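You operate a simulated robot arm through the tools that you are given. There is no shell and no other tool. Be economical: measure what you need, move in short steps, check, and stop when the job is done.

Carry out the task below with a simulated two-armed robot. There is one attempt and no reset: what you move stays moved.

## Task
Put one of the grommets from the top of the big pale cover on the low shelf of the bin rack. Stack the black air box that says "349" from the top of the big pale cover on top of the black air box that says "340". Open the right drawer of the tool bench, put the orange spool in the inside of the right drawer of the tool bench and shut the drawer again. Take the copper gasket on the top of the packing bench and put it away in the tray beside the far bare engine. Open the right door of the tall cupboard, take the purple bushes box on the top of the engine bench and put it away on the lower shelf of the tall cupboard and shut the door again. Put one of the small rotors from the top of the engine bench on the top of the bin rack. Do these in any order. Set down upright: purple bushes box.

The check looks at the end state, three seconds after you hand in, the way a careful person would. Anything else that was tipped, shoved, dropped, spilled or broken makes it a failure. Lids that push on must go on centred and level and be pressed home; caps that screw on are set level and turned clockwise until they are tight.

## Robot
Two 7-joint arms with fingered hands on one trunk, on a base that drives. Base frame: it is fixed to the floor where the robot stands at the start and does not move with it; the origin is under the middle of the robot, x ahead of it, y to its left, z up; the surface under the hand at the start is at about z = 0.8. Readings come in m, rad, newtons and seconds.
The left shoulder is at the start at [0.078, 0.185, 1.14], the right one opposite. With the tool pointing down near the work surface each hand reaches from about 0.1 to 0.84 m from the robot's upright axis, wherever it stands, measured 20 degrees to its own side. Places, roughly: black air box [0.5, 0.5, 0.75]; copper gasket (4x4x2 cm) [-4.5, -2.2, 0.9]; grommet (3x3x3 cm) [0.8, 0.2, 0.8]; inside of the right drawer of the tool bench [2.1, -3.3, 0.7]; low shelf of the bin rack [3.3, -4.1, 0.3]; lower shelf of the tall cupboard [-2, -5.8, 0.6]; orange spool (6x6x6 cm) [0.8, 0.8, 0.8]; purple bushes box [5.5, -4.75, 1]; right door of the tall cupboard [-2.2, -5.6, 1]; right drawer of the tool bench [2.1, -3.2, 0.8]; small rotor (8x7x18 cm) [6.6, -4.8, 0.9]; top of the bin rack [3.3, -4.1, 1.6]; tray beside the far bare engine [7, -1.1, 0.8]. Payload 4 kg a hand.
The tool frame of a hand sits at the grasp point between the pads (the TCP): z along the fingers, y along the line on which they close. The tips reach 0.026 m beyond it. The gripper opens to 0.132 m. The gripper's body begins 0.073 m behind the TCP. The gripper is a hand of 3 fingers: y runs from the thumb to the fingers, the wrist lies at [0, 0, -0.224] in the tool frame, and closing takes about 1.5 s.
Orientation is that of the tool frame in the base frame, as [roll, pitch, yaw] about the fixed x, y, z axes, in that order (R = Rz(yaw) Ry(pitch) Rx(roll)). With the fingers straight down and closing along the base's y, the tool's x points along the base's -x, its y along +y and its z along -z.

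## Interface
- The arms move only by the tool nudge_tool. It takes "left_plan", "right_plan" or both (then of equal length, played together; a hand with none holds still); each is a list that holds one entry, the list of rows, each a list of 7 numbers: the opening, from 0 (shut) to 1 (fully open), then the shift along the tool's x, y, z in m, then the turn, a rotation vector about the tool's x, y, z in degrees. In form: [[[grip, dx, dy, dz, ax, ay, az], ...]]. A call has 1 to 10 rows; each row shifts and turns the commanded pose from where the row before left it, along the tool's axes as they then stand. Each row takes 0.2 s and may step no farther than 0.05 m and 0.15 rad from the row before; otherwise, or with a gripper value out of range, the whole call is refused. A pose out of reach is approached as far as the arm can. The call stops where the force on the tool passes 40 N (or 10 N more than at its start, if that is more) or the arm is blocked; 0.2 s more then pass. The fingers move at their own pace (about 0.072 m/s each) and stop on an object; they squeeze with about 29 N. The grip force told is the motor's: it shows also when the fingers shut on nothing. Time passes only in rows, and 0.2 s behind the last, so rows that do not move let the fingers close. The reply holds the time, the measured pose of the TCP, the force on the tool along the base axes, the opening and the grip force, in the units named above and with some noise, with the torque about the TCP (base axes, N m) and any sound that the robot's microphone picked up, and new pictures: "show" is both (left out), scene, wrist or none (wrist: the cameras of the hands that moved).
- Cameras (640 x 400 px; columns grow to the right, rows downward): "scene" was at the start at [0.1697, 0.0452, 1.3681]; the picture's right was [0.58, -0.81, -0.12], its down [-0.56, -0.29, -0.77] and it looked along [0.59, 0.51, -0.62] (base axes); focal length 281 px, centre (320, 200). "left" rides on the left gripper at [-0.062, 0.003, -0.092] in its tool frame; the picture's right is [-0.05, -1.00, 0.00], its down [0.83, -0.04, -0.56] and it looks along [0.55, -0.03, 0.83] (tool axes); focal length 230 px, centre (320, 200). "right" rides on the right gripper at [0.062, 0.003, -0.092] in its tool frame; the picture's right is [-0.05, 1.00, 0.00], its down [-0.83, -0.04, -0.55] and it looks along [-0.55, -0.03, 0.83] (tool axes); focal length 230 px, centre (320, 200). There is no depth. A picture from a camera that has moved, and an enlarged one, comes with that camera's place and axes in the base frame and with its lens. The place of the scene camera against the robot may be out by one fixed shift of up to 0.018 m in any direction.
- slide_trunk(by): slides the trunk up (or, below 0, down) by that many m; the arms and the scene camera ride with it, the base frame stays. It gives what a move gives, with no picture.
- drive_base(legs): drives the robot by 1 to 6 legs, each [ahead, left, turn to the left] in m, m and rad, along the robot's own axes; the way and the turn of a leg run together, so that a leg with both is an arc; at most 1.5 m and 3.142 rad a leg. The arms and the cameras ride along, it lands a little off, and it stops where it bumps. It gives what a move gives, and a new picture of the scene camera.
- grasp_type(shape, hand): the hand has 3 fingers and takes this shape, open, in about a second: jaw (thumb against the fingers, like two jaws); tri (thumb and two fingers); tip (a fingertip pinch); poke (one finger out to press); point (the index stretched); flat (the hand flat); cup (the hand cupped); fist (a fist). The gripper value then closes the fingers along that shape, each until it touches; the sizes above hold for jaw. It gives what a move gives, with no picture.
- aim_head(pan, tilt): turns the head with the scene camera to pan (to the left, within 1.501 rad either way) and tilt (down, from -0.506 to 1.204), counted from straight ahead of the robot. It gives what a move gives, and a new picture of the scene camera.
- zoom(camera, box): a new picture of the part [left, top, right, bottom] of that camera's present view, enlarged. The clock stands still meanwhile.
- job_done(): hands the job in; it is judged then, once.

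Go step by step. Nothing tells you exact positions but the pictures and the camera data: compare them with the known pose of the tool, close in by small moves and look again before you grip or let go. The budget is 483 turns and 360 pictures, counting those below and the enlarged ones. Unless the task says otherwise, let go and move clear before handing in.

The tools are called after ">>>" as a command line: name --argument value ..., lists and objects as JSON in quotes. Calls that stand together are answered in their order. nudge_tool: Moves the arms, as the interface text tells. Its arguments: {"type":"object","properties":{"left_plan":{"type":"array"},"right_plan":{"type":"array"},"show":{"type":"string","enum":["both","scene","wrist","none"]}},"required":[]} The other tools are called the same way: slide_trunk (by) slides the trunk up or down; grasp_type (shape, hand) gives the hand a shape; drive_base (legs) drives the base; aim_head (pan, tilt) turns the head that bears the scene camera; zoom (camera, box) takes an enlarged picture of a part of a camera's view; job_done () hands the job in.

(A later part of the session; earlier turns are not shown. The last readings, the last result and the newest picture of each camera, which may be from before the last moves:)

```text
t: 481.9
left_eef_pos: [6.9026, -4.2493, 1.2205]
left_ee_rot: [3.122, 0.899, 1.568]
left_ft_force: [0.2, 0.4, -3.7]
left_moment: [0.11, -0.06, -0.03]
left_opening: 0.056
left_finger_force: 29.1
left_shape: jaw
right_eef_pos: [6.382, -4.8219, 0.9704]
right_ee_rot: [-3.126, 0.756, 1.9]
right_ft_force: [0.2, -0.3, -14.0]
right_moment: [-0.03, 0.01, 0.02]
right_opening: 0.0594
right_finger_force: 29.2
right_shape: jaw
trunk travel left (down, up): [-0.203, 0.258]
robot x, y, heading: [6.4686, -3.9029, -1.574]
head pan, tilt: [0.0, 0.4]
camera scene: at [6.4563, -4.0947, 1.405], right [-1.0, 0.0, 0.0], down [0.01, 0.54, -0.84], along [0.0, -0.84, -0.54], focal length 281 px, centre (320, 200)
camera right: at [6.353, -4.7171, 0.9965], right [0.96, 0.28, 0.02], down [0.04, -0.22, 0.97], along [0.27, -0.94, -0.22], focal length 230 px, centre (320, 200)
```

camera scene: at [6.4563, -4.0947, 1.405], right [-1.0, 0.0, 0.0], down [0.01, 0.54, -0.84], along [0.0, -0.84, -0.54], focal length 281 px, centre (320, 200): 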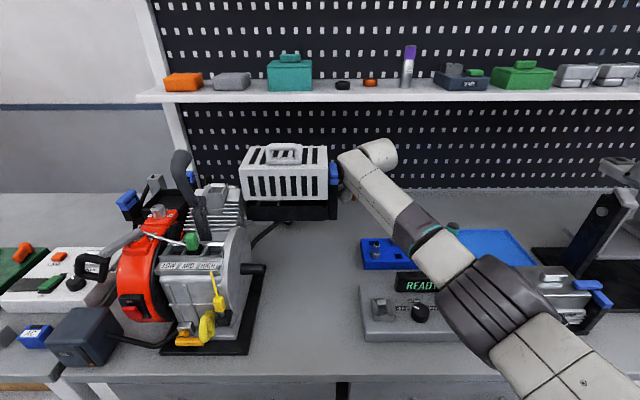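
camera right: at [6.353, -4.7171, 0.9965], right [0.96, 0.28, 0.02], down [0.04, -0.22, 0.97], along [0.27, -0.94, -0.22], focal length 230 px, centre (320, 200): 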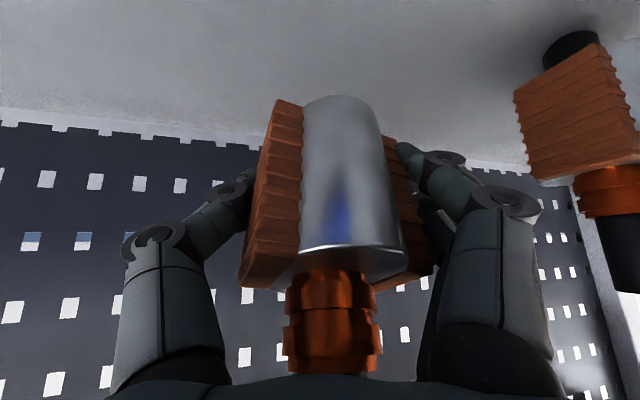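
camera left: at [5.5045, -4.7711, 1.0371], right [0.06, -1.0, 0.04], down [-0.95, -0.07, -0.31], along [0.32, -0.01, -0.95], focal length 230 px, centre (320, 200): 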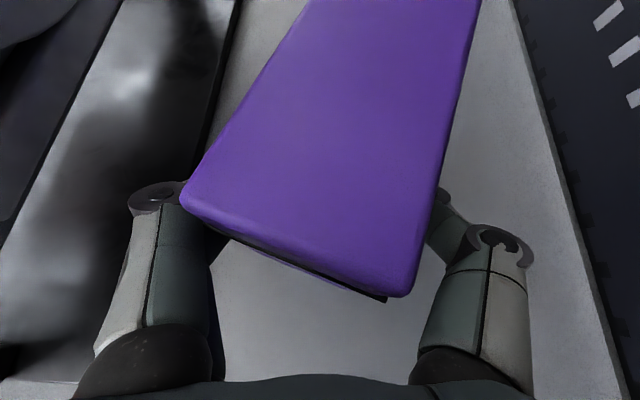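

The rotor weighs about 1.4 kg and has tipped a little in the grip, but is held. I'll withdraw slowly up and back along the hand's axis.

>>> nudge_tool --right_plan '[[[0.35, 0, -0.003, -0.025, 0, 0, 0], [0.35, 0, -0.003, -0.025, 0, 0, 0], [0.35, 0, -0.003, -0.025, 0, 0, 0], [0.35, 0, -0.003, -0.025, 0, 0, 0], [0.35, 0, 0, -0.025, 0, 0, 0], [0.35, 0, 0, -0.025, 0, 0, 0], [0.35, 0, 0, -0.025, 0, 0, 0], [0.35, 0, 0, 0, 0, 0, 0]]]' --show "both"

```text
t: 483.7
left_eef_pos: [6.9081, -4.2486, 1.218]
left_ee_rot: [3.129, 0.9, 1.574]
left_ft_force: [-0.1, 0.5, -3.0]
left_moment: [0.11, -0.05, 0.03]
left_opening: 0.0558
left_finger_force: 29.1
left_shape: jaw
right_eef_pos: [6.3435, -4.7083, 1.1036]
right_ee_rot: [-3.119, 0.762, 1.909]
right_ft_force: [0.6, -0.7, -14.0]
right_moment: [-0.09, 0.01, 0.0]
right_opening: 0.0593
right_finger_force: 29.3
right_shape: jaw
trunk travel left (down, up): [-0.203, 0.258]
robot x, y, heading: [6.4712, -3.9022, -1.571]
head pan, tilt: [0.0, 0.4]
camera scene: at [6.4627, -4.0936, 1.4051], right [-1.0, 0.0, 0.0], down [0.0, 0.54, -0.84], along [0.0, -0.84, -0.54], focal length 281 px, centre (320, 200)
camera right: at [6.314, -4.6046, 1.1287], right [0.96, 0.28, 0.02], down [0.04, -0.22, 0.98], along [0.28, -0.93, -0.22], focal length 230 px, centre (320, 200)
```

scene: 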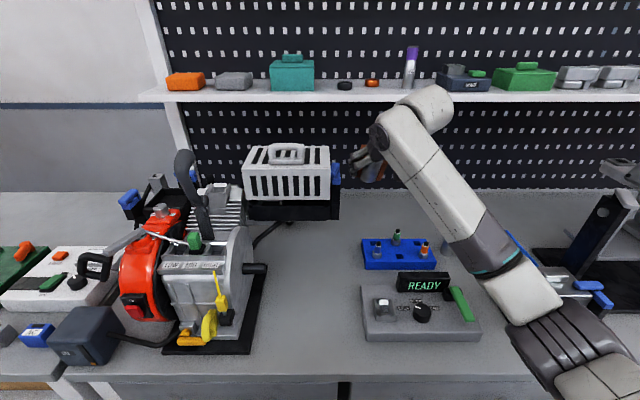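
right: 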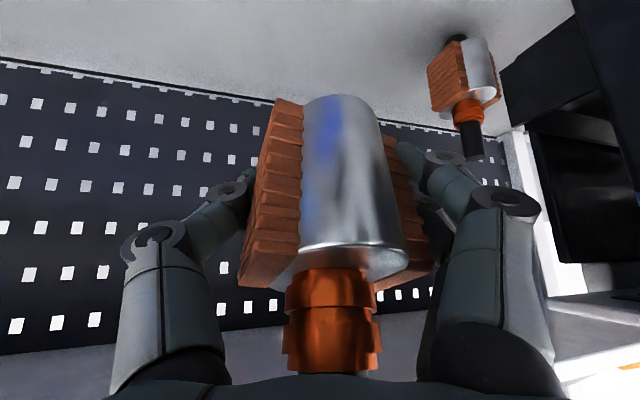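

The bench items are undisturbed. I'll back away, turn west, and go to the rack's east end for its top.

>>> drive_base --legs '[[-0.5, 0, 0], [0, 0, -1.57], [0.9, 0, 0]]'

>>> aim_head --pan 0.2 --tilt 0.1

```text
t: 494.9
left_eef_pos: [5.2156, -3.8559, 1.2184]
left_ee_rot: [3.131, 0.9, 0.025]
left_ft_force: [-1.0, 0.2, -4.0]
left_moment: [-0.04, -0.15, 0.02]
left_opening: 0.0555
left_finger_force: 28.7
left_shape: jaw
right_eef_pos: [4.7439, -3.3018, 1.1036]
right_ee_rot: [-3.117, 0.763, 0.365]
right_ft_force: [0.2, 0.5, -14.6]
right_moment: [0.02, 0.04, 0.03]
right_opening: 0.0591
right_finger_force: 29.0
right_shape: jaw
trunk travel left (down, up): [-0.203, 0.258]
robot x, y, heading: [5.5537, -3.4085, -3.125]
head pan, tilt: [0.0, 0.4]
camera scene: at [5.3615, -3.4235, 1.4053], right [-0.02, 1.0, 0.0], down [0.54, 0.01, -0.84], along [-0.84, -0.02, -0.54], focal length 281 px, centre (320, 200)
```

scene: 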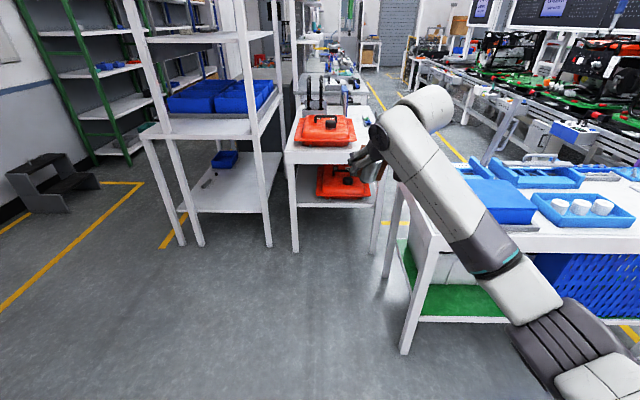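

```text
t: 495.7
left_eef_pos: [5.2154, -3.8547, 1.2187]
left_ee_rot: [3.131, 0.898, 0.025]
left_ft_force: [0.3, 0.5, -3.3]
left_moment: [-0.01, -0.12, 0.02]
left_opening: 0.0555
left_finger_force: 29.4
left_shape: jaw
right_eef_pos: [4.7441, -3.3006, 1.1039]
right_ee_rot: [-3.119, 0.761, 0.363]
right_ft_force: [0.6, 0.3, -13.5]
right_moment: [-0.03, 0.08, -0.04]
right_opening: 0.0589
right_finger_force: 29.0
right_shape: jaw
trunk travel left (down, up): [-0.203, 0.258]
robot x, y, heading: [5.5583, -3.4105, -3.125]
head pan, tilt: [0.201, 0.099]
camera scene: at [5.3592, -3.4418, 1.4331], right [-0.21, 0.98, -0.03], down [0.27, 0.03, -0.96], along [-0.94, -0.22, -0.27], focal length 281 px, centre (320, 200)
```

scene: 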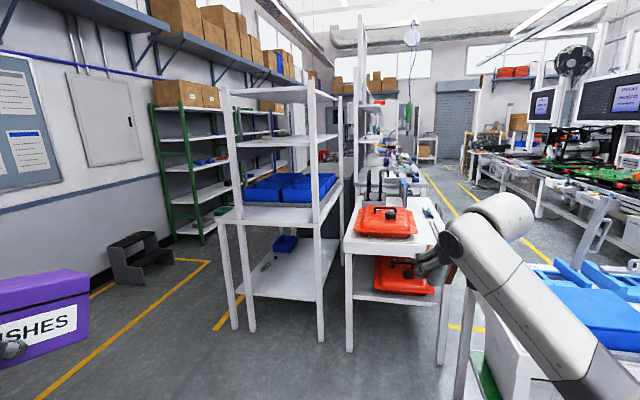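

The rack's top is at about z = 1.58, its east end at x ≈ 3.83. I'll raise the trunk so I can see over it, then move in front of that end.

>>> slide_trunk --by 0.25

>>> drive_base --legs '[[0.7, 0, -0.015], [0, 0.87, 0]]'

>>> aim_head --pan 0.0 --tilt 0.3

```text
t: 498.3
left_eef_pos: [5.2154, -3.8556, 1.4679]
left_ee_rot: [3.129, 0.899, 0.024]
left_ft_force: [0.1, -0.2, -3.6]
left_moment: [-0.06, -0.1, 0.0]
left_opening: 0.0556
left_finger_force: 29.3
left_shape: jaw
right_eef_pos: [4.7438, -3.3012, 1.3534]
right_ee_rot: [-3.119, 0.761, 0.361]
right_ft_force: [0.2, 0.6, -13.6]
right_moment: [0.05, 0.1, 0.0]
right_opening: 0.0591
right_finger_force: 29.0
right_shape: jaw
trunk travel left (down, up): [-0.453, 0.008]
robot x, y, heading: [5.554, -3.4113, -3.12]
head pan, tilt: [0.201, 0.099]
```

```text
t: 506.4
left_eef_pos: [4.4823, -4.7337, 1.4684]
left_ee_rot: [3.127, 0.898, -0.01]
left_ft_force: [0.2, -0.4, -3.1]
left_moment: [-0.03, -0.12, 0.03]
left_opening: 0.0557
left_finger_force: 29.1
left_shape: jaw
right_eef_pos: [4.0275, -4.1633, 1.354]
right_ee_rot: [-3.118, 0.762, 0.325]
right_ft_force: [0.9, -0.1, -13.4]
right_moment: [-0.02, 0.06, 0.03]
right_opening: 0.0588
right_finger_force: 28.6
right_shape: jaw
trunk travel left (down, up): [-0.453, 0.008]
robot x, y, heading: [4.8337, -4.3002, 3.126]
head pan, tilt: [0.201, 0.099]
camera scene: at [4.7417, -4.3263, 1.7106], right [-0.18, 0.98, 0.0], down [0.1, 0.02, -0.99], along [-0.98, -0.18, -0.1], focal length 281 px, centre (320, 200)
```

scene: 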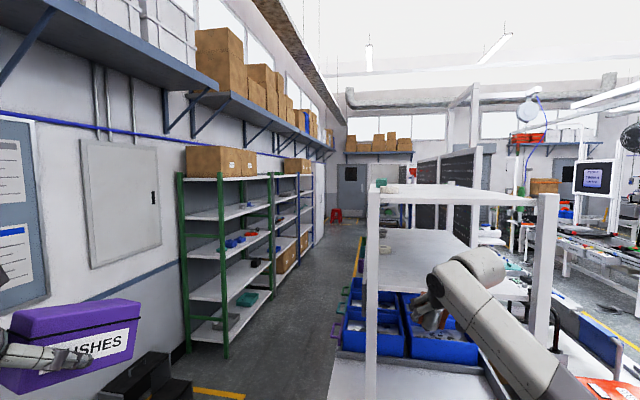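

```text
t: 507.2
left_eef_pos: [4.4823, -4.7349, 1.4679]
left_ee_rot: [3.131, 0.899, -0.01]
left_ft_force: [0.0, 0.2, -2.9]
left_moment: [-0.04, -0.12, 0.0]
left_opening: 0.0557
left_finger_force: 29.0
left_shape: jaw
right_eef_pos: [4.0285, -4.1646, 1.3524]
right_ee_rot: [-3.12, 0.759, 0.326]
right_ft_force: [0.0, -0.5, -15.0]
right_moment: [-0.01, 0.08, 0.0]
right_opening: 0.0589
right_finger_force: 28.6
right_shape: jaw
trunk travel left (down, up): [-0.453, 0.008]
robot x, y, heading: [4.8336, -4.3032, 3.128]
head pan, tilt: [0.0, 0.3]
camera scene: at [4.7389, -4.3096, 1.6919], right [0.01, 1.0, 0.0], down [0.3, 0.0, -0.95], along [-0.95, 0.01, -0.3], focal length 281 px, centre (320, 200)
```

scene: 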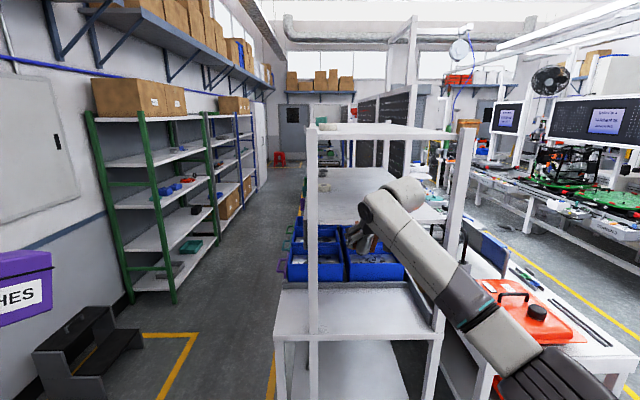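

>>> zoom --camera "scene" --box '[290, 90, 490, 215]'

>>> zoom --camera "right" --box '[0, 0, 640, 400]'

```text
3.20 times, centred on (390, 152) of scene
camera zoom: at [4.7389, -4.3096, 1.6919], right [0.01, 1.0, 0.0], down [0.3, 0.0, -0.95], along [-0.95, 0.01, -0.3], focal length 899 px, centre (96, 352)
```

zoom: 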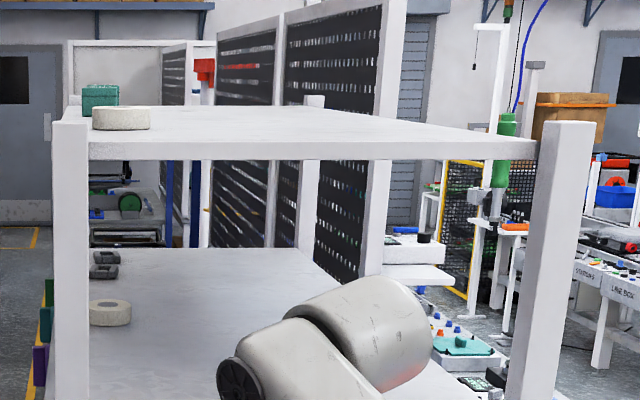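

```text
1.00 times, centred on (320, 200) of right (not enlarged: the box is as wide or as high as the picture)
camera zoom: at [4.1338, -4.1339, 1.3783], right [0.27, -0.96, 0.02], down [-0.22, -0.04, 0.98], along [-0.94, -0.27, -0.22], focal length 230 px, centre (320, 200)
```

zoom: 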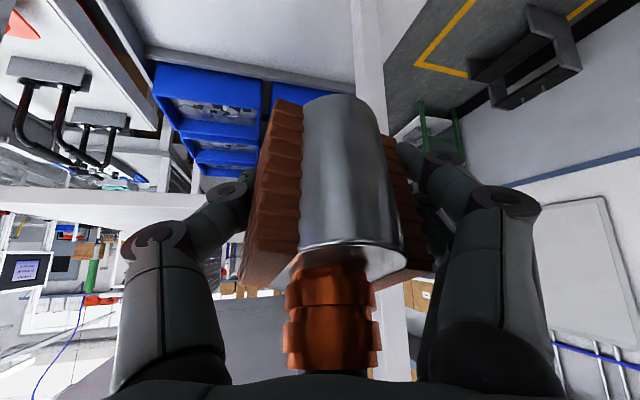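

The top holds only a tape roll and a teal box at its south edge, so the spot around (3.70, -4.05) is free. I'll raise the rotor carefully beside the rack.

>>> nudge_tool --right_plan '[[[0.35, -0.0093, 0.0045, -0.0291, 0, 0, 0], [0.35, -0.0093, 0.0045, -0.0291, 0, 0, 0], [0.35, -0.0093, 0.0045, -0.0291, 0, 0, 0], [0.35, -0.0093, 0.0045, -0.0291, 0, 0, 0], [0.35, -0.0093, 0.0045, -0.0291, 0, 0, 0], [0.35, -0.0093, 0.0045, -0.0291, 0, 0, 0], [0.35, -0.0093, 0.0045, -0.0291, 0, 0, 0], [0.35, -0.0093, 0.0045, -0.0291, 0, 0, 0]]]' --show "none"

>>> nudge_tool --right_plan '[[[0.35, -0.0093, 0.0045, -0.0291, 0, 0, 0], [0.35, -0.0093, 0.0045, -0.0291, 0, 0, 0], [0.35, -0.0093, 0.0045, -0.0291, 0, 0, 0], [0.35, -0.0093, 0.0045, -0.0291, 0, 0, 0], [0.35, -0.0093, 0.0045, -0.0291, 0, 0, 0], [0.35, -0.0093, 0.0045, -0.0291, 0, 0, 0], [0.35, -0.0093, 0.0045, -0.0291, 0, 0, 0], [0.35, 0, 0, 0, 0, 0, 0]]]' --show "both"

```text
t: 509.0
left_eef_pos: [4.4835, -4.7344, 1.4691]
left_ee_rot: [3.13, 0.9, -0.01]
left_ft_force: [0.6, 0.4, -3.8]
left_moment: [-0.06, -0.08, -0.07]
left_opening: 0.0555
left_finger_force: 28.5
left_shape: jaw
right_eef_pos: [4.1461, -4.1699, 1.5745]
right_ee_rot: [-3.118, 0.76, 0.327]
right_ft_force: [0.5, -0.6, -14.2]
right_moment: [0.03, 0.07, -0.04]
right_opening: 0.059
right_finger_force: 29.3
right_shape: jaw
trunk travel left (down, up): [-0.453, 0.008]
robot x, y, heading: [4.8343, -4.302, 3.125]
head pan, tilt: [0.0, 0.3]
```

```text
t: 510.8
left_eef_pos: [4.4823, -4.7335, 1.4697]
left_ee_rot: [3.131, 0.901, -0.01]
left_ft_force: [0.3, 0.6, -3.8]
left_moment: [-0.05, -0.13, 0.01]
left_opening: 0.0556
left_finger_force: 29.1
left_shape: jaw
right_eef_pos: [4.2433, -4.1747, 1.7653]
right_ee_rot: [-3.118, 0.761, 0.326]
right_ft_force: [-0.3, -0.4, -14.2]
right_moment: [0.01, 0.03, 0.0]
right_opening: 0.0588
right_finger_force: 29.0
right_shape: jaw
trunk travel left (down, up): [-0.453, 0.008]
robot x, y, heading: [4.837, -4.3059, 3.122]
head pan, tilt: [0.0, 0.3]
camera scene: at [4.7395, -4.3092, 1.6919], right [0.02, 1.0, 0.0], down [0.3, 0.0, -0.95], along [-0.95, 0.01, -0.3], focal length 281 px, centre (320, 200)
camera right: at [4.3486, -4.1441, 1.7911], right [0.27, -0.96, 0.02], down [-0.22, -0.04, 0.98], along [-0.94, -0.27, -0.22], focal length 230 px, centre (320, 200)
```

scene: 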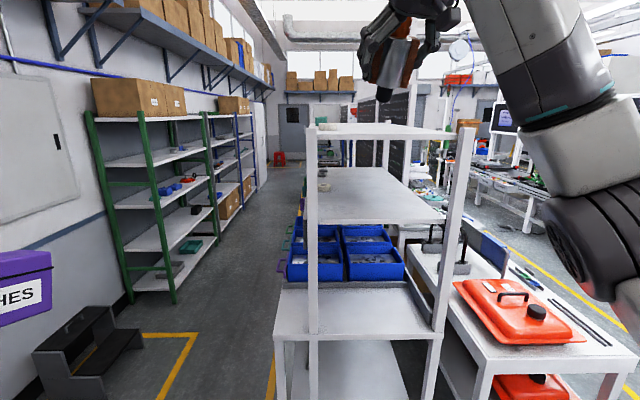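
right: 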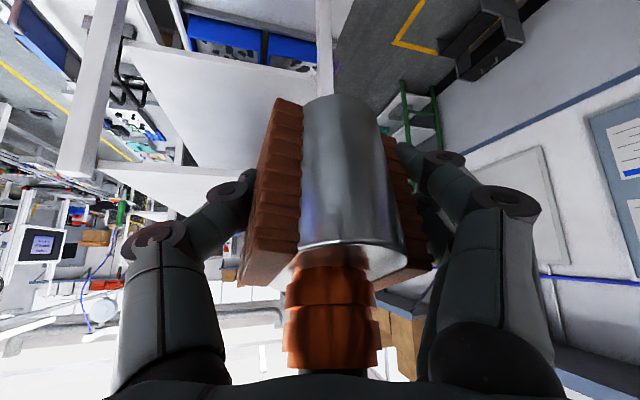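

>>> zoom --camera "scene" --box '[330, 0, 490, 120]'

```text
3.33 times, centred on (410, 60) of scene
camera zoom: at [4.7395, -4.3092, 1.6919], right [0.02, 1.0, 0.0], down [0.3, 0.0, -0.95], along [-0.95, 0.01, -0.3], focal length 936 px, centre (20, 667)
```

zoom: 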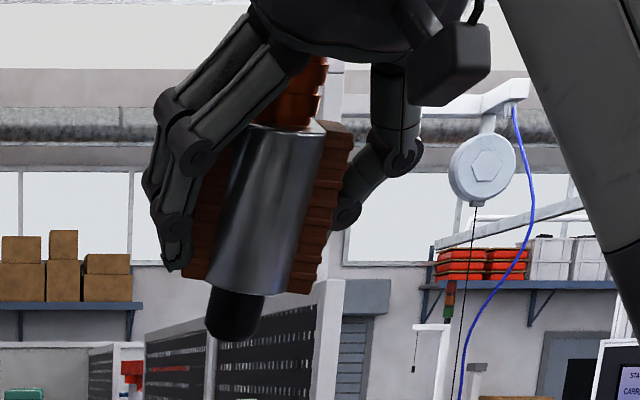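

The rotor's top leans about 17° towards me, so I'll rotate the hand by that much to set it upright, then drive closer to the rack.

>>> nudge_tool --right_plan '[[[0.35, 0, 0, 0, 0, 4.5, 0], [0.35, 0, 0, 0, 0, 4.5, 0], [0.35, 0, 0, 0, 0, 4.5, 0], [0.35, 0, 0, 0, 0, 4, 0], [0.35, 0, 0, 0, 0, 0, 0]]]' --show "wrist"

```text
t: 512.0
left_eef_pos: [4.4833, -4.7338, 1.4687]
left_ee_rot: [3.131, 0.899, -0.01]
left_ft_force: [0.5, 0.1, -4.1]
left_moment: [-0.02, -0.13, 0.0]
left_opening: 0.0553
left_finger_force: 29.1
left_shape: jaw
right_eef_pos: [4.2456, -4.1764, 1.7581]
right_ee_rot: [-3.112, 0.464, 0.335]
right_ft_force: [-1.1, -0.1, -12.2]
right_moment: [0.06, 0.03, 0.0]
right_opening: 0.0588
right_finger_force: 28.5
right_shape: jaw
right hand out of reach, approached as far as the arm can: row 4
trunk travel left (down, up): [-0.453, 0.008]
robot x, y, heading: [4.8366, -4.3006, 3.128]
head pan, tilt: [0.0, 0.3]
camera right: at [4.3398, -4.15, 1.8131], right [0.27, -0.96, 0.0], down [-0.47, -0.14, 0.87], along [-0.84, -0.23, -0.49], focal length 230 px, centre (320, 200)
```

right: 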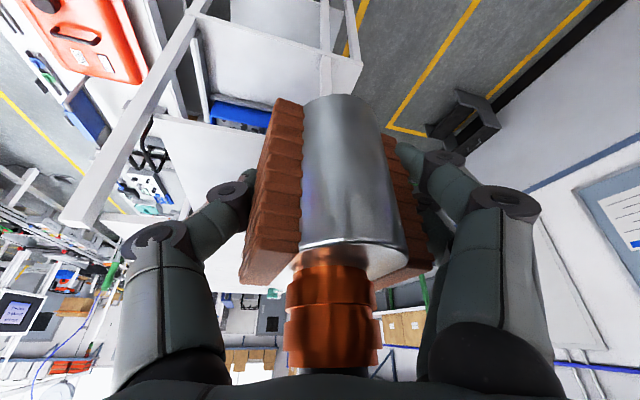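

>>> drive_base --legs '[[0, -0.12, 0], [0.53, 0, 0.01]]'

>>> zoom --camera "right" --box '[0, 0, 640, 400]'

```text
t: 515.9
left_eef_pos: [3.9639, -4.6073, 1.4696]
left_ee_rot: [3.13, 0.903, -0.008]
left_ft_force: [1.0, 0.8, -3.7]
left_moment: [-0.02, -0.14, -0.02]
left_opening: 0.0554
left_finger_force: 28.9
left_shape: jaw
right_eef_pos: [3.726, -4.0518, 1.7574]
right_ee_rot: [-3.11, 0.466, 0.339]
right_ft_force: [1.9, 0.0, -12.7]
right_moment: [0.03, 0.04, 0.0]
right_opening: 0.0588
right_finger_force: 28.8
right_shape: jaw
trunk travel left (down, up): [-0.453, 0.008]
robot x, y, heading: [4.3119, -4.1746, 3.133]
head pan, tilt: [0.0, 0.3]
camera scene: at [4.2204, -4.1833, 1.6921], right [0.01, 1.0, 0.0], down [0.3, 0.0, -0.96], along [-0.96, 0.01, -0.3], focal length 281 px, centre (320, 200)
```

scene: 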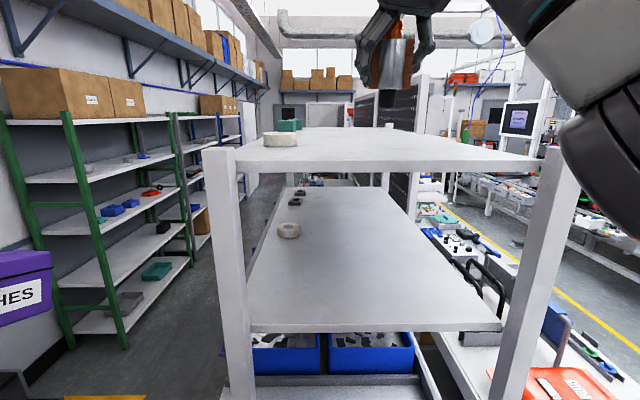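

```text
1.00 times, centred on (320, 200) of right (not enlarged: the box is as wide or as high as the picture)
camera zoom: at [3.82, -4.0259, 1.8141], right [0.27, -0.96, -0.01], down [-0.47, -0.14, 0.87], along [-0.84, -0.24, -0.49], focal length 230 px, centre (320, 200)
```

zoom: 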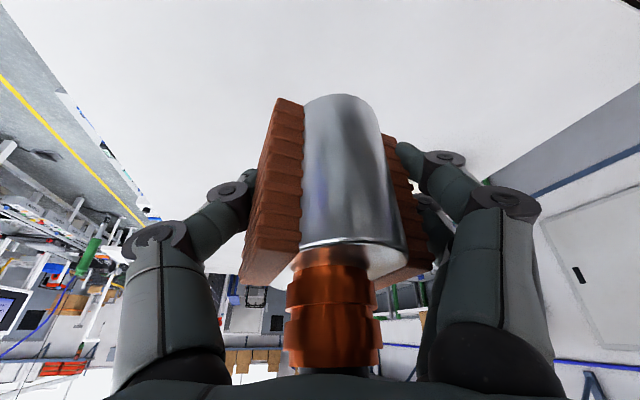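

>>> nudge_tool --right_plan '[[[0.35, -0.02, 0, 0.012, 0, 0, 0], [0.35, 0, 0, 0, 0, 0, 0]]]' --show "none"

>>> slide_trunk --by -0.06

>>> aim_head --pan -0.3 --tilt 0.2

```text
t: 516.5
left_eef_pos: [3.9624, -4.6083, 1.4696]
left_ee_rot: [3.131, 0.9, -0.006]
left_ft_force: [0.5, 0.3, -2.3]
left_moment: [-0.02, -0.12, 0.01]
left_opening: 0.0555
left_finger_force: 28.8
left_shape: jaw
right_eef_pos: [3.7253, -4.0528, 1.7581]
right_ee_rot: [-3.11, 0.464, 0.34]
right_ft_force: [0.0, -0.7, -14.1]
right_moment: [0.04, 0.06, 0.02]
right_opening: 0.0588
right_finger_force: 29.0
right_shape: jaw
right hand out of reach, approached as far as the arm can: row 1
trunk travel left (down, up): [-0.453, 0.008]
robot x, y, heading: [4.3124, -4.1761, 3.129]
head pan, tilt: [0.0, 0.3]
```

```text
t: 517.5
left_eef_pos: [3.9596, -4.6075, 1.4085]
left_ee_rot: [3.128, 0.9, -0.009]
left_ft_force: [0.9, -0.1, -3.7]
left_moment: [-0.01, -0.11, 0.0]
left_opening: 0.0555
left_finger_force: 29.0
left_shape: jaw
right_eef_pos: [3.722, -4.0513, 1.6973]
right_ee_rot: [-3.11, 0.464, 0.338]
right_ft_force: [0.7, -0.1, -12.8]
right_moment: [0.04, 0.01, 0.03]
right_opening: 0.0587
right_finger_force: 29.4
right_shape: jaw
trunk travel left (down, up): [-0.393, 0.068]
robot x, y, heading: [4.3113, -4.173, 3.132]
head pan, tilt: [0.0, 0.3]
```

```text
t: 518.2
left_eef_pos: [3.9627, -4.6096, 1.4105]
left_ee_rot: [3.128, 0.901, -0.006]
left_ft_force: [0.0, 0.2, -3.2]
left_moment: [-0.04, -0.13, -0.01]
left_opening: 0.0554
left_finger_force: 29.1
left_shape: jaw
right_eef_pos: [3.7225, -4.0521, 1.6964]
right_ee_rot: [-3.112, 0.465, 0.34]
right_ft_force: [-0.5, -1.0, -14.0]
right_moment: [0.03, 0.05, -0.01]
right_opening: 0.0587
right_finger_force: 29.6
right_shape: jaw
trunk travel left (down, up): [-0.393, 0.068]
robot x, y, heading: [4.3146, -4.1744, 3.131]
head pan, tilt: [-0.3, 0.201]
camera scene: at [4.2148, -4.1553, 1.64], right [0.31, 0.95, 0.0], down [0.2, -0.06, -0.98], along [-0.93, 0.3, -0.21], focal length 281 px, centre (320, 200)
```

scene: 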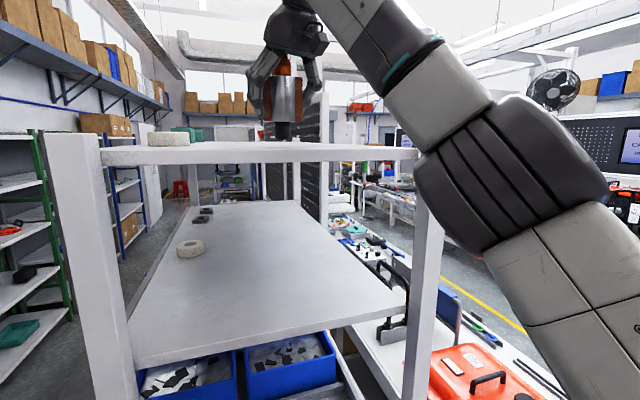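

>>> slide_trunk --by -0.015

>>> zoom --camera "scene" --box '[200, 60, 360, 160]'

```text
t: 518.9
left_eef_pos: [3.9619, -4.609, 1.3939]
left_ee_rot: [3.13, 0.901, -0.008]
left_ft_force: [0.2, -0.1, -3.5]
left_moment: [-0.05, -0.11, 0.02]
left_opening: 0.0553
left_finger_force: 29.5
left_shape: jaw
right_eef_pos: [3.7229, -4.0519, 1.6837]
right_ee_rot: [-3.11, 0.466, 0.34]
right_ft_force: [-6.1, -0.5, 3.6]
right_moment: [-0.03, 0.22, -0.03]
right_opening: 0.0586
right_finger_force: 29.3
right_shape: jaw
trunk travel left (down, up): [-0.378, 0.083]
robot x, y, heading: [4.3125, -4.1773, 3.126]
head pan, tilt: [-0.3, 0.201]
```

```text
4.00 times, centred on (280, 110) of scene
camera zoom: at [4.2115, -4.1556, 1.6241], right [0.31, 0.95, 0.01], down [0.21, -0.06, -0.98], along [-0.93, 0.3, -0.22], focal length 1123 px, centre (480, 560)
```

zoom: 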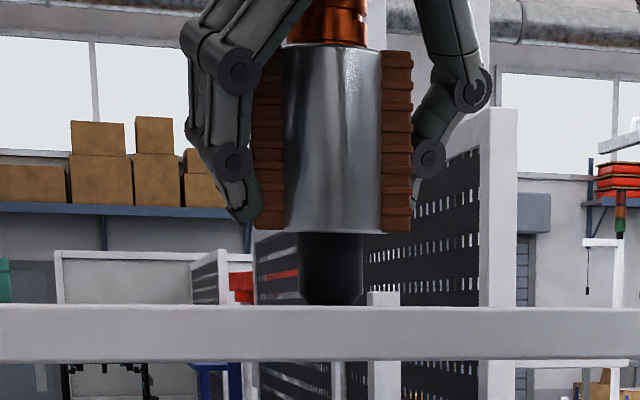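

The rotor is standing on the rack top, upright. I'll open slowly.

>>> nudge_tool --right_plan '[[[0.42, 0, 0, 0, 0, 0, 0], [0.46, 0, 0, 0, 0, 0, 0], [0.5, 0, 0, 0, 0, 0, 0], [0.55, 0, 0, 0, 0, 0, 0], [0.6, 0, 0, 0, 0, 0, 0]]]' --show "wrist"

>>> zoom --camera "scene" --box '[200, 60, 360, 160]'

```text
t: 520.1
left_eef_pos: [3.9618, -4.6093, 1.3943]
left_ee_rot: [3.13, 0.901, -0.008]
left_ft_force: [0.1, -1.0, -3.5]
left_moment: [-0.06, -0.1, 0.02]
left_opening: 0.0554
left_finger_force: 28.5
left_shape: jaw
right_eef_pos: [3.7236, -4.0514, 1.6818]
right_ee_rot: [-3.112, 0.465, 0.339]
right_ft_force: [0.0, 0.1, -0.4]
right_moment: [0.0, 0.03, 0.0]
right_opening: 0.0787
right_finger_force: 0.0
right_shape: jaw
trunk travel left (down, up): [-0.378, 0.083]
robot x, y, heading: [4.3107, -4.1754, 3.13]
head pan, tilt: [-0.3, 0.201]
camera right: at [3.8179, -4.0257, 1.7383], right [0.27, -0.96, -0.01], down [-0.47, -0.14, 0.87], along [-0.84, -0.24, -0.49], focal length 230 px, centre (320, 200)
```

right: 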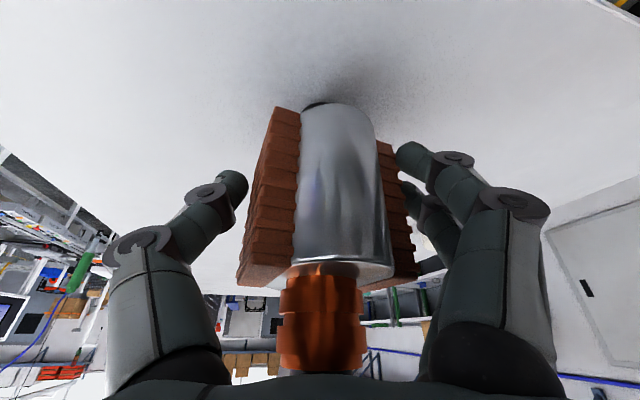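

```text
4.00 times, centred on (280, 110) of scene
camera zoom: at [4.2124, -4.1559, 1.6242], right [0.31, 0.95, 0.01], down [0.21, -0.06, -0.98], along [-0.93, 0.3, -0.22], focal length 1123 px, centre (480, 560)
```

zoom: 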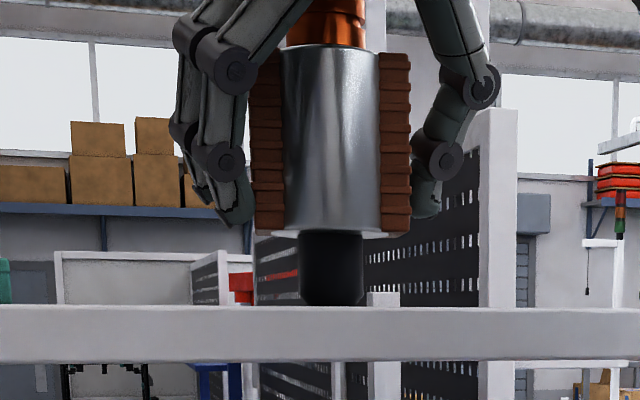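

>>> nudge_tool --right_plan '[[[1, 0, 0, 0, 0, 0, 0], [1, 0, 0, 0, 0, 0, 0], [1, 0.0134, 0, -0.0067, 0, 0, 0], [1, 0.0268, 0, -0.0134, 0, 0, 0], [1, 0.0268, 0, -0.0134, 0, 0, 0], [1, 0.0268, 0, -0.0134, 0, 0, 0], [1, 0.0268, 0, -0.0134, 0, 0, 0], [1, 0, 0, 0, 0, 0, 0]]]' --show "both"

```text
t: 521.9
left_eef_pos: [3.9626, -4.6074, 1.3939]
left_ee_rot: [3.128, 0.899, -0.007]
left_ft_force: [0.3, 0.1, -3.9]
left_moment: [-0.03, -0.11, 0.01]
left_opening: 0.0553
left_finger_force: 28.8
left_shape: jaw
right_eef_pos: [3.8499, -4.0097, 1.6821]
right_ee_rot: [-3.11, 0.465, 0.338]
right_ft_force: [1.0, 0.3, -0.8]
right_moment: [0.0, -0.03, -0.02]
right_opening: 0.1319
right_finger_force: 0.1
right_shape: jaw
trunk travel left (down, up): [-0.378, 0.083]
robot x, y, heading: [4.3108, -4.1777, 3.131]
head pan, tilt: [-0.3, 0.201]
camera scene: at [4.2121, -4.156, 1.6241], right [0.31, 0.95, 0.01], down [0.21, -0.06, -0.98], along [-0.93, 0.3, -0.22], focal length 281 px, centre (320, 200)
camera right: at [3.9433, -3.9834, 1.7378], right [0.27, -0.96, -0.01], down [-0.47, -0.14, 0.87], along [-0.84, -0.24, -0.49], focal length 230 px, centre (320, 200)
```

scene: 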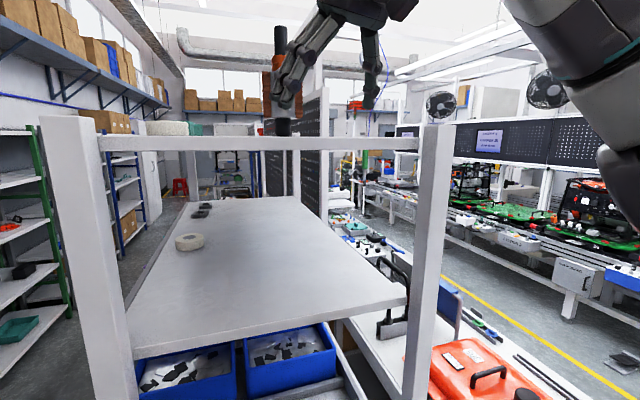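
right: 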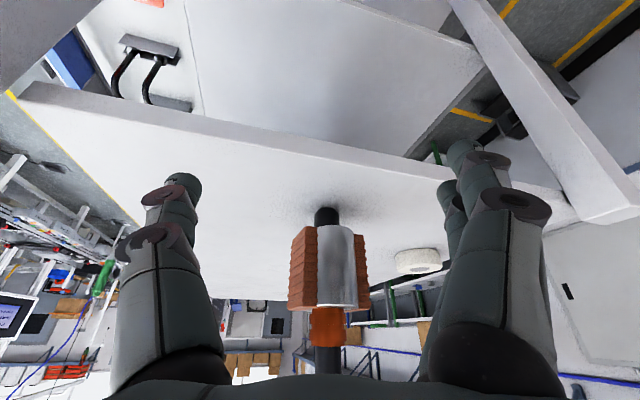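

The rotor stands safely on the rack top. I'll back off, lower the trunk, and bring both hands in front of me for the trip to the cupboard.

>>> drive_base --legs '[[-0.4, 0, 0]]'

>>> slide_trunk --by -0.175

>>> nudge_tool --right_plan '[[[0.8, 0.02, 0, 0.036, 0, 0, 0], [0.8, 0.02, 0, 0.036, 0, 0, 0], [0.8, 0.02, 0, 0.036, 0, 0, 0], [0.8, 0.02, 0, 0.036, 0, 0, 0], [0.8, 0.02, 0, 0.036, 0, 0, 0], [0.8, 0.02, 0, 0.036, 0, 0, 0], [0.8, 0.02, 0, 0.036, 0, 0, 0], [0.8, 0.02, 0, 0.036, 0, 0, 0], [0.8, 0, 0, 0, 0, 0, 0]]]' --left_plan '[[[0.3, -0.016, -0.03, 0.02, 0, 0, 0], [0.3, -0.016, -0.03, 0.02, 0, 0, 0], [0.3, -0.016, -0.03, 0.02, 0, 0, 0], [0.3, -0.016, -0.03, 0.02, 0, 0, 0], [0.3, -0.016, -0.03, 0.02, 0, 0, 0], [0.3, -0.016, -0.03, 0.02, 0, 0, 0], [0.3, -0.016, -0.03, 0.02, 0, 0, 0], [0.3, -0.016, -0.03, 0.02, 0, 0, 0], [0.3, 0, 0, 0, 0, 0, 0]]]' --show "scene"

```text
t: 524.4
left_eef_pos: [4.3621, -4.6136, 1.3936]
left_ee_rot: [3.13, 0.897, -0.006]
left_ft_force: [0.5, 0.8, -4.3]
left_moment: [-0.05, -0.14, 0.01]
left_opening: 0.0552
left_finger_force: 29.3
left_shape: jaw
right_eef_pos: [4.249, -4.0147, 1.6819]
right_ee_rot: [-3.11, 0.464, 0.338]
right_ft_force: [0.5, 0.6, -0.5]
right_moment: [-0.02, 0.0, -0.04]
right_opening: 0.1321
right_finger_force: 0.0
right_shape: jaw
trunk travel left (down, up): [-0.378, 0.083]
robot x, y, heading: [4.7159, -4.1779, 3.132]
head pan, tilt: [-0.3, 0.201]
camera scene: at [4.6127, -4.1606, 1.624], right [0.31, 0.95, 0.01], down [0.21, -0.06, -0.98], along [-0.93, 0.3, -0.22], focal length 281 px, centre (320, 200)
```

scene: 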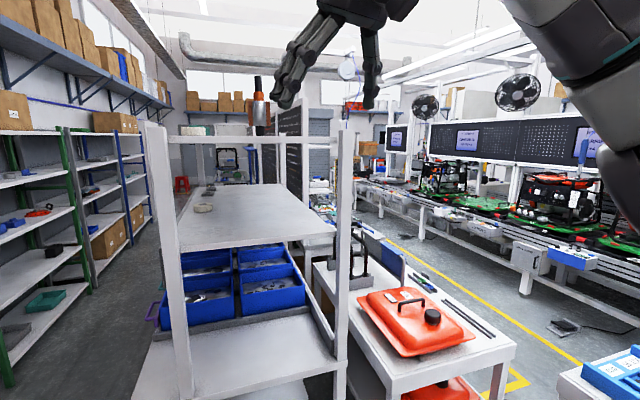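

```text
t: 526.4
left_eef_pos: [4.365, -4.6133, 1.2202]
left_ee_rot: [3.13, 0.903, -0.01]
left_ft_force: [-0.3, -0.4, -2.8]
left_moment: [-0.03, -0.1, 0.02]
left_opening: 0.0554
left_finger_force: 29.0
left_shape: jaw
right_eef_pos: [4.2535, -4.0145, 1.5084]
right_ee_rot: [-3.111, 0.465, 0.338]
right_ft_force: [0.2, 0.4, -0.5]
right_moment: [0.0, 0.07, 0.0]
right_opening: 0.1317
right_finger_force: 0.1
right_shape: jaw
trunk travel left (down, up): [-0.203, 0.258]
robot x, y, heading: [4.7126, -4.1821, 3.13]
head pan, tilt: [-0.3, 0.201]
```

```text
t: 528.4
left_eef_pos: [4.1611, -4.373, 1.2201]
left_ee_rot: [3.132, 0.9, -0.005]
left_ft_force: [0.9, -1.5, -3.9]
left_moment: [-0.02, -0.11, -0.03]
left_opening: 0.0548
left_finger_force: 28.8
left_shape: jaw
right_eef_pos: [4.2637, -4.002, 1.1799]
right_ee_rot: [-3.108, 0.466, 0.339]
right_ft_force: [0.0, -0.1, -0.8]
right_moment: [0.03, 0.04, 0.02]
right_opening: 0.1056
right_finger_force: 0.2
right_shape: jaw
trunk travel left (down, up): [-0.203, 0.258]
robot x, y, heading: [4.7146, -4.1799, 3.129]
head pan, tilt: [-0.3, 0.201]
camera scene: at [4.526, -4.161, 1.4248], right [0.3, 0.95, 0.05], down [0.35, -0.06, -0.93], along [-0.88, 0.3, -0.36], focal length 281 px, centre (320, 200)
```

scene: 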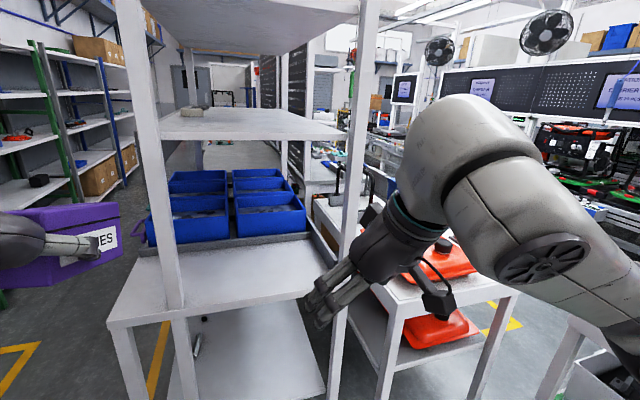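

>>> drive_base --legs '[[0, 0.82, 0.012]]'

>>> aim_head --pan 0.0 --tilt 0.35

```text
t: 532.8
left_eef_pos: [4.152, -5.1984, 1.2195]
left_ee_rot: [3.129, 0.9, -0.003]
left_ft_force: [0.3, 0.3, -3.7]
left_moment: [-0.02, -0.13, 0.0]
left_opening: 0.0548
left_finger_force: 29.0
left_shape: jaw
right_eef_pos: [4.2514, -4.8281, 1.1793]
right_ee_rot: [-3.109, 0.465, 0.344]
right_ft_force: [0.5, -0.7, 0.0]
right_moment: [0.0, -0.03, 0.0]
right_opening: 0.1058
right_finger_force: 0.1
right_shape: jaw
trunk travel left (down, up): [-0.203, 0.258]
robot x, y, heading: [4.7101, -5.0078, 3.129]
head pan, tilt: [-0.3, 0.201]
camera scene: at [4.5161, -4.9851, 1.4245], right [0.3, 0.95, 0.05], down [0.35, -0.06, -0.93], along [-0.89, 0.3, -0.36], focal length 281 px, centre (320, 200)
```

scene: 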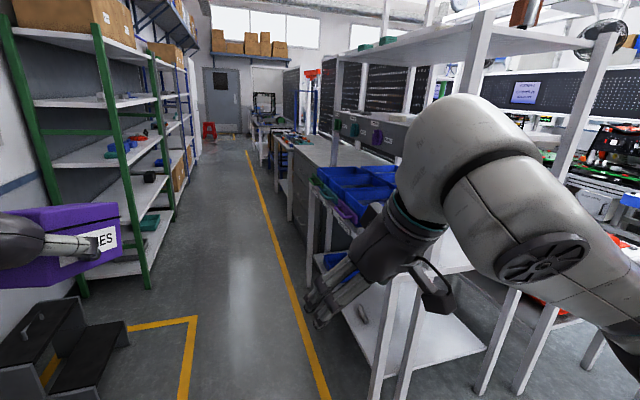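

```text
t: 533.5
left_eef_pos: [4.1511, -5.1991, 1.2195]
left_ee_rot: [3.13, 0.901, -0.003]
left_ft_force: [0.3, 0.4, -3.1]
left_moment: [-0.03, -0.13, -0.01]
left_opening: 0.055
left_finger_force: 29.0
left_shape: jaw
right_eef_pos: [4.2525, -4.8274, 1.1787]
right_ee_rot: [-3.11, 0.463, 0.342]
right_ft_force: [0.5, -1.3, 0.3]
right_moment: [0.0, -0.03, -0.01]
right_opening: 0.1057
right_finger_force: 0.0
right_shape: jaw
trunk travel left (down, up): [-0.203, 0.258]
robot x, y, heading: [4.7075, -5.0057, 3.135]
head pan, tilt: [0.0, 0.351]
camera scene: at [4.5143, -5.0126, 1.41], right [0.01, 1.0, 0.0], down [0.5, 0.0, -0.87], along [-0.87, 0.01, -0.5], focal length 281 px, centre (320, 200)
```

scene: 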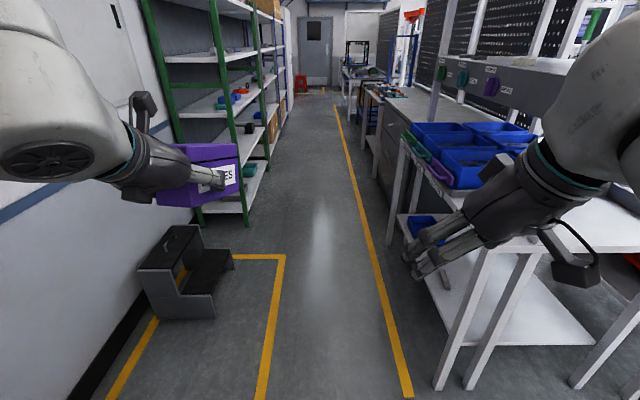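

>>> drive_base --legs '[[1.4, 0, 0.005], [1.4, 0, 0]]'

```text
t: 546.9
left_eef_pos: [1.3929, -5.156, 1.2195]
left_ee_rot: [3.13, 0.901, -0.025]
left_ft_force: [0.4, 0.9, -3.8]
left_moment: [-0.06, -0.13, 0.05]
left_opening: 0.055
left_finger_force: 29.0
left_shape: jaw
right_eef_pos: [1.5028, -4.7854, 1.1792]
right_ee_rot: [-3.11, 0.465, 0.319]
right_ft_force: [-0.7, 0.4, -0.4]
right_moment: [0.0, 0.02, -0.01]
right_opening: 0.1053
right_finger_force: 0.1
right_shape: jaw
trunk travel left (down, up): [-0.203, 0.258]
robot x, y, heading: [1.9517, -4.9754, 3.113]
head pan, tilt: [0.0, 0.351]
camera scene: at [1.7607, -4.9781, 1.41], right [0.03, 1.0, 0.0], down [0.5, -0.02, -0.87], along [-0.87, 0.03, -0.5], focal length 281 px, centre (320, 200)
```

scene: 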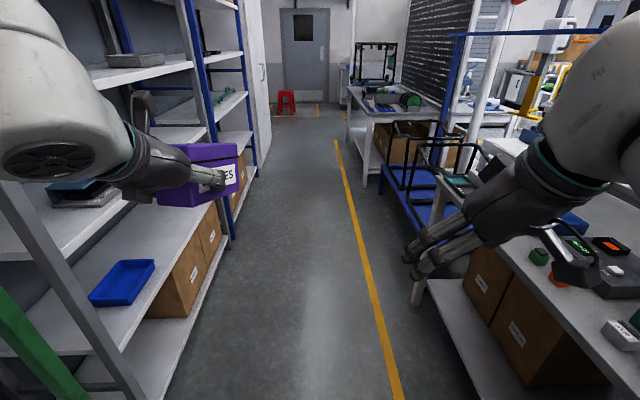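

>>> drive_base --legs '[[0, 0.04, 0.03], [1.35, 0, 0], [1.3, 0, 0]]'

```text
t: 560.2
left_eef_pos: [-1.2406, -5.1947, 1.2203]
left_ee_rot: [3.131, 0.901, -0.005]
left_ft_force: [1.1, -0.2, -3.4]
left_moment: [-0.07, -0.12, -0.02]
left_opening: 0.0547
left_finger_force: 29.4
left_shape: jaw
right_eef_pos: [-1.1403, -4.8219, 1.1793]
right_ee_rot: [-3.11, 0.464, 0.345]
right_ft_force: [0.7, -0.3, 0.2]
right_moment: [0.01, -0.02, -0.01]
right_opening: 0.1057
right_finger_force: 0.0
right_shape: jaw
trunk travel left (down, up): [-0.203, 0.258]
robot x, y, heading: [-0.6876, -4.9989, 3.139]
head pan, tilt: [0.0, 0.351]
camera scene: at [-0.8778, -5.0069, 1.41], right [0.01, 1.0, 0.0], down [0.5, 0.0, -0.87], along [-0.87, 0.01, -0.5], focal length 281 px, centre (320, 200)
```

scene: 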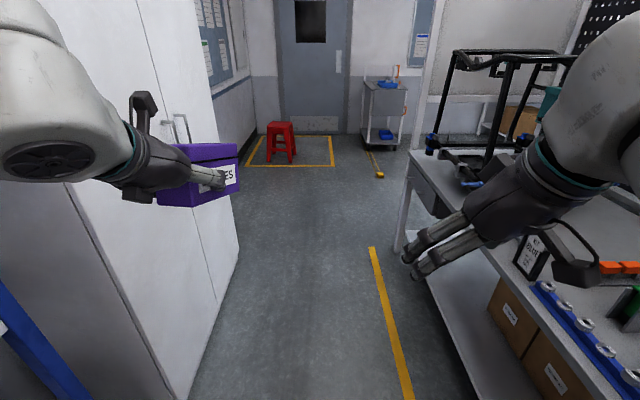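

The cupboard front is at y ≈ -5.61, with the handles near x ≈ -2.07, z ≈ 1.07. I'll pull the box in, drive up beside the right door, and turn to face it.

>>> nudge_tool --left_plan '[[[0.3, 0.0248, 0.005, -0.0314, 0, 0, 0], [0.3, 0.0248, 0.005, -0.0314, 0, 0, 0], [0.3, 0.0248, 0.005, -0.0314, 0, 0, 0], [0.3, 0.0248, 0.005, -0.0314, 0, 0, 0], [0.3, 0.0248, 0.005, -0.0314, 0, 0, 0], [0.3, 0, 0, 0, 0, 0, 0]]]' --show "none"

>>> drive_base --legs '[[1.15, -0.04, 0], [0, 0, 1.57]]'

>>> aim_head --pan -0.2 --tilt 0.4

```text
t: 561.6
left_eef_pos: [-1.0508, -5.2167, 1.2183]
left_ee_rot: [3.127, 0.899, -0.001]
left_ft_force: [-0.1, 0.5, -3.5]
left_moment: [-0.02, -0.1, 0.01]
left_opening: 0.055
left_finger_force: 28.7
left_shape: jaw
left hand out of reach, approached as far as the arm can: row 5
right_eef_pos: [-1.1415, -4.8213, 1.1791]
right_ee_rot: [-3.109, 0.464, 0.345]
right_ft_force: [-0.2, 0.0, -0.5]
right_moment: [0.0, -0.01, 0.0]
right_opening: 0.1059
right_finger_force: 0.0
right_shape: jaw
trunk travel left (down, up): [-0.203, 0.258]
robot x, y, heading: [-0.6876, -4.9996, 3.135]
head pan, tilt: [0.0, 0.351]
```

```text
t: 566.3
left_eef_pos: [-2.0706, -5.1657, 1.1975]
left_ee_rot: [-3.132, 0.873, 0.018]
left_ft_force: [-3.1, -1.3, -4.1]
left_moment: [0.01, -0.27, -0.01]
left_opening: 0.0549
left_finger_force: 28.9
left_shape: jaw
right_eef_pos: [-2.1507, -4.7616, 1.1592]
right_ee_rot: [-3.094, 0.446, 0.328]
right_ft_force: [-1.8, -0.7, 0.5]
right_moment: [0.07, -0.12, 0.0]
right_opening: 0.1056
right_finger_force: 0.1
right_shape: jaw
trunk travel left (down, up): [-0.203, 0.258]
robot x, y, heading: [-1.6801, -4.9387, 3.128]
head pan, tilt: [0.0, 0.351]
stopped in leg 1: the robot was blocked; the commanded pose is now the measured one
camera scene: at [-1.913, -4.9557, 1.4057], right [0.01, 1.0, 0.01], down [0.53, 0.0, -0.85], along [-0.85, 0.01, -0.53], focal length 281 px, centre (320, 200)
```

scene: 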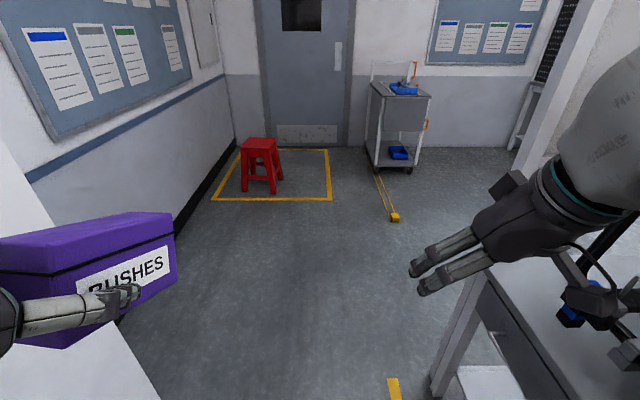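

```text
t: 567.0
left_eef_pos: [-2.0599, -5.1486, 1.2041]
left_ee_rot: [3.111, 0.879, -0.04]
left_ft_force: [1.7, 0.8, -3.8]
left_moment: [-0.08, -0.08, 0.01]
left_opening: 0.055
left_finger_force: 29.1
left_shape: jaw
right_eef_pos: [-2.141, -4.7438, 1.1643]
right_ee_rot: [-3.115, 0.452, 0.303]
right_ft_force: [0.5, 0.5, 0.3]
right_moment: [-0.08, 0.05, 0.02]
right_opening: 0.1056
right_finger_force: 0.0
right_shape: jaw
trunk travel left (down, up): [-0.203, 0.258]
robot x, y, heading: [-1.6691, -4.9436, 3.111]
head pan, tilt: [-0.201, 0.4]
camera scene: at [-1.8494, -4.9223, 1.4077], right [0.23, 0.97, 0.03], down [0.52, -0.1, -0.85], along [-0.82, 0.21, -0.53], focal length 281 px, centre (320, 200)
```

scene: 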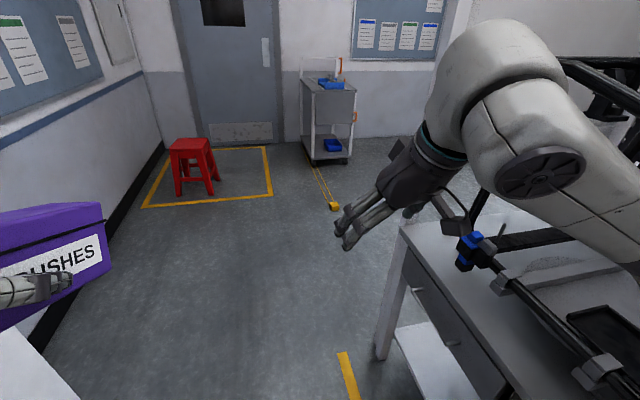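

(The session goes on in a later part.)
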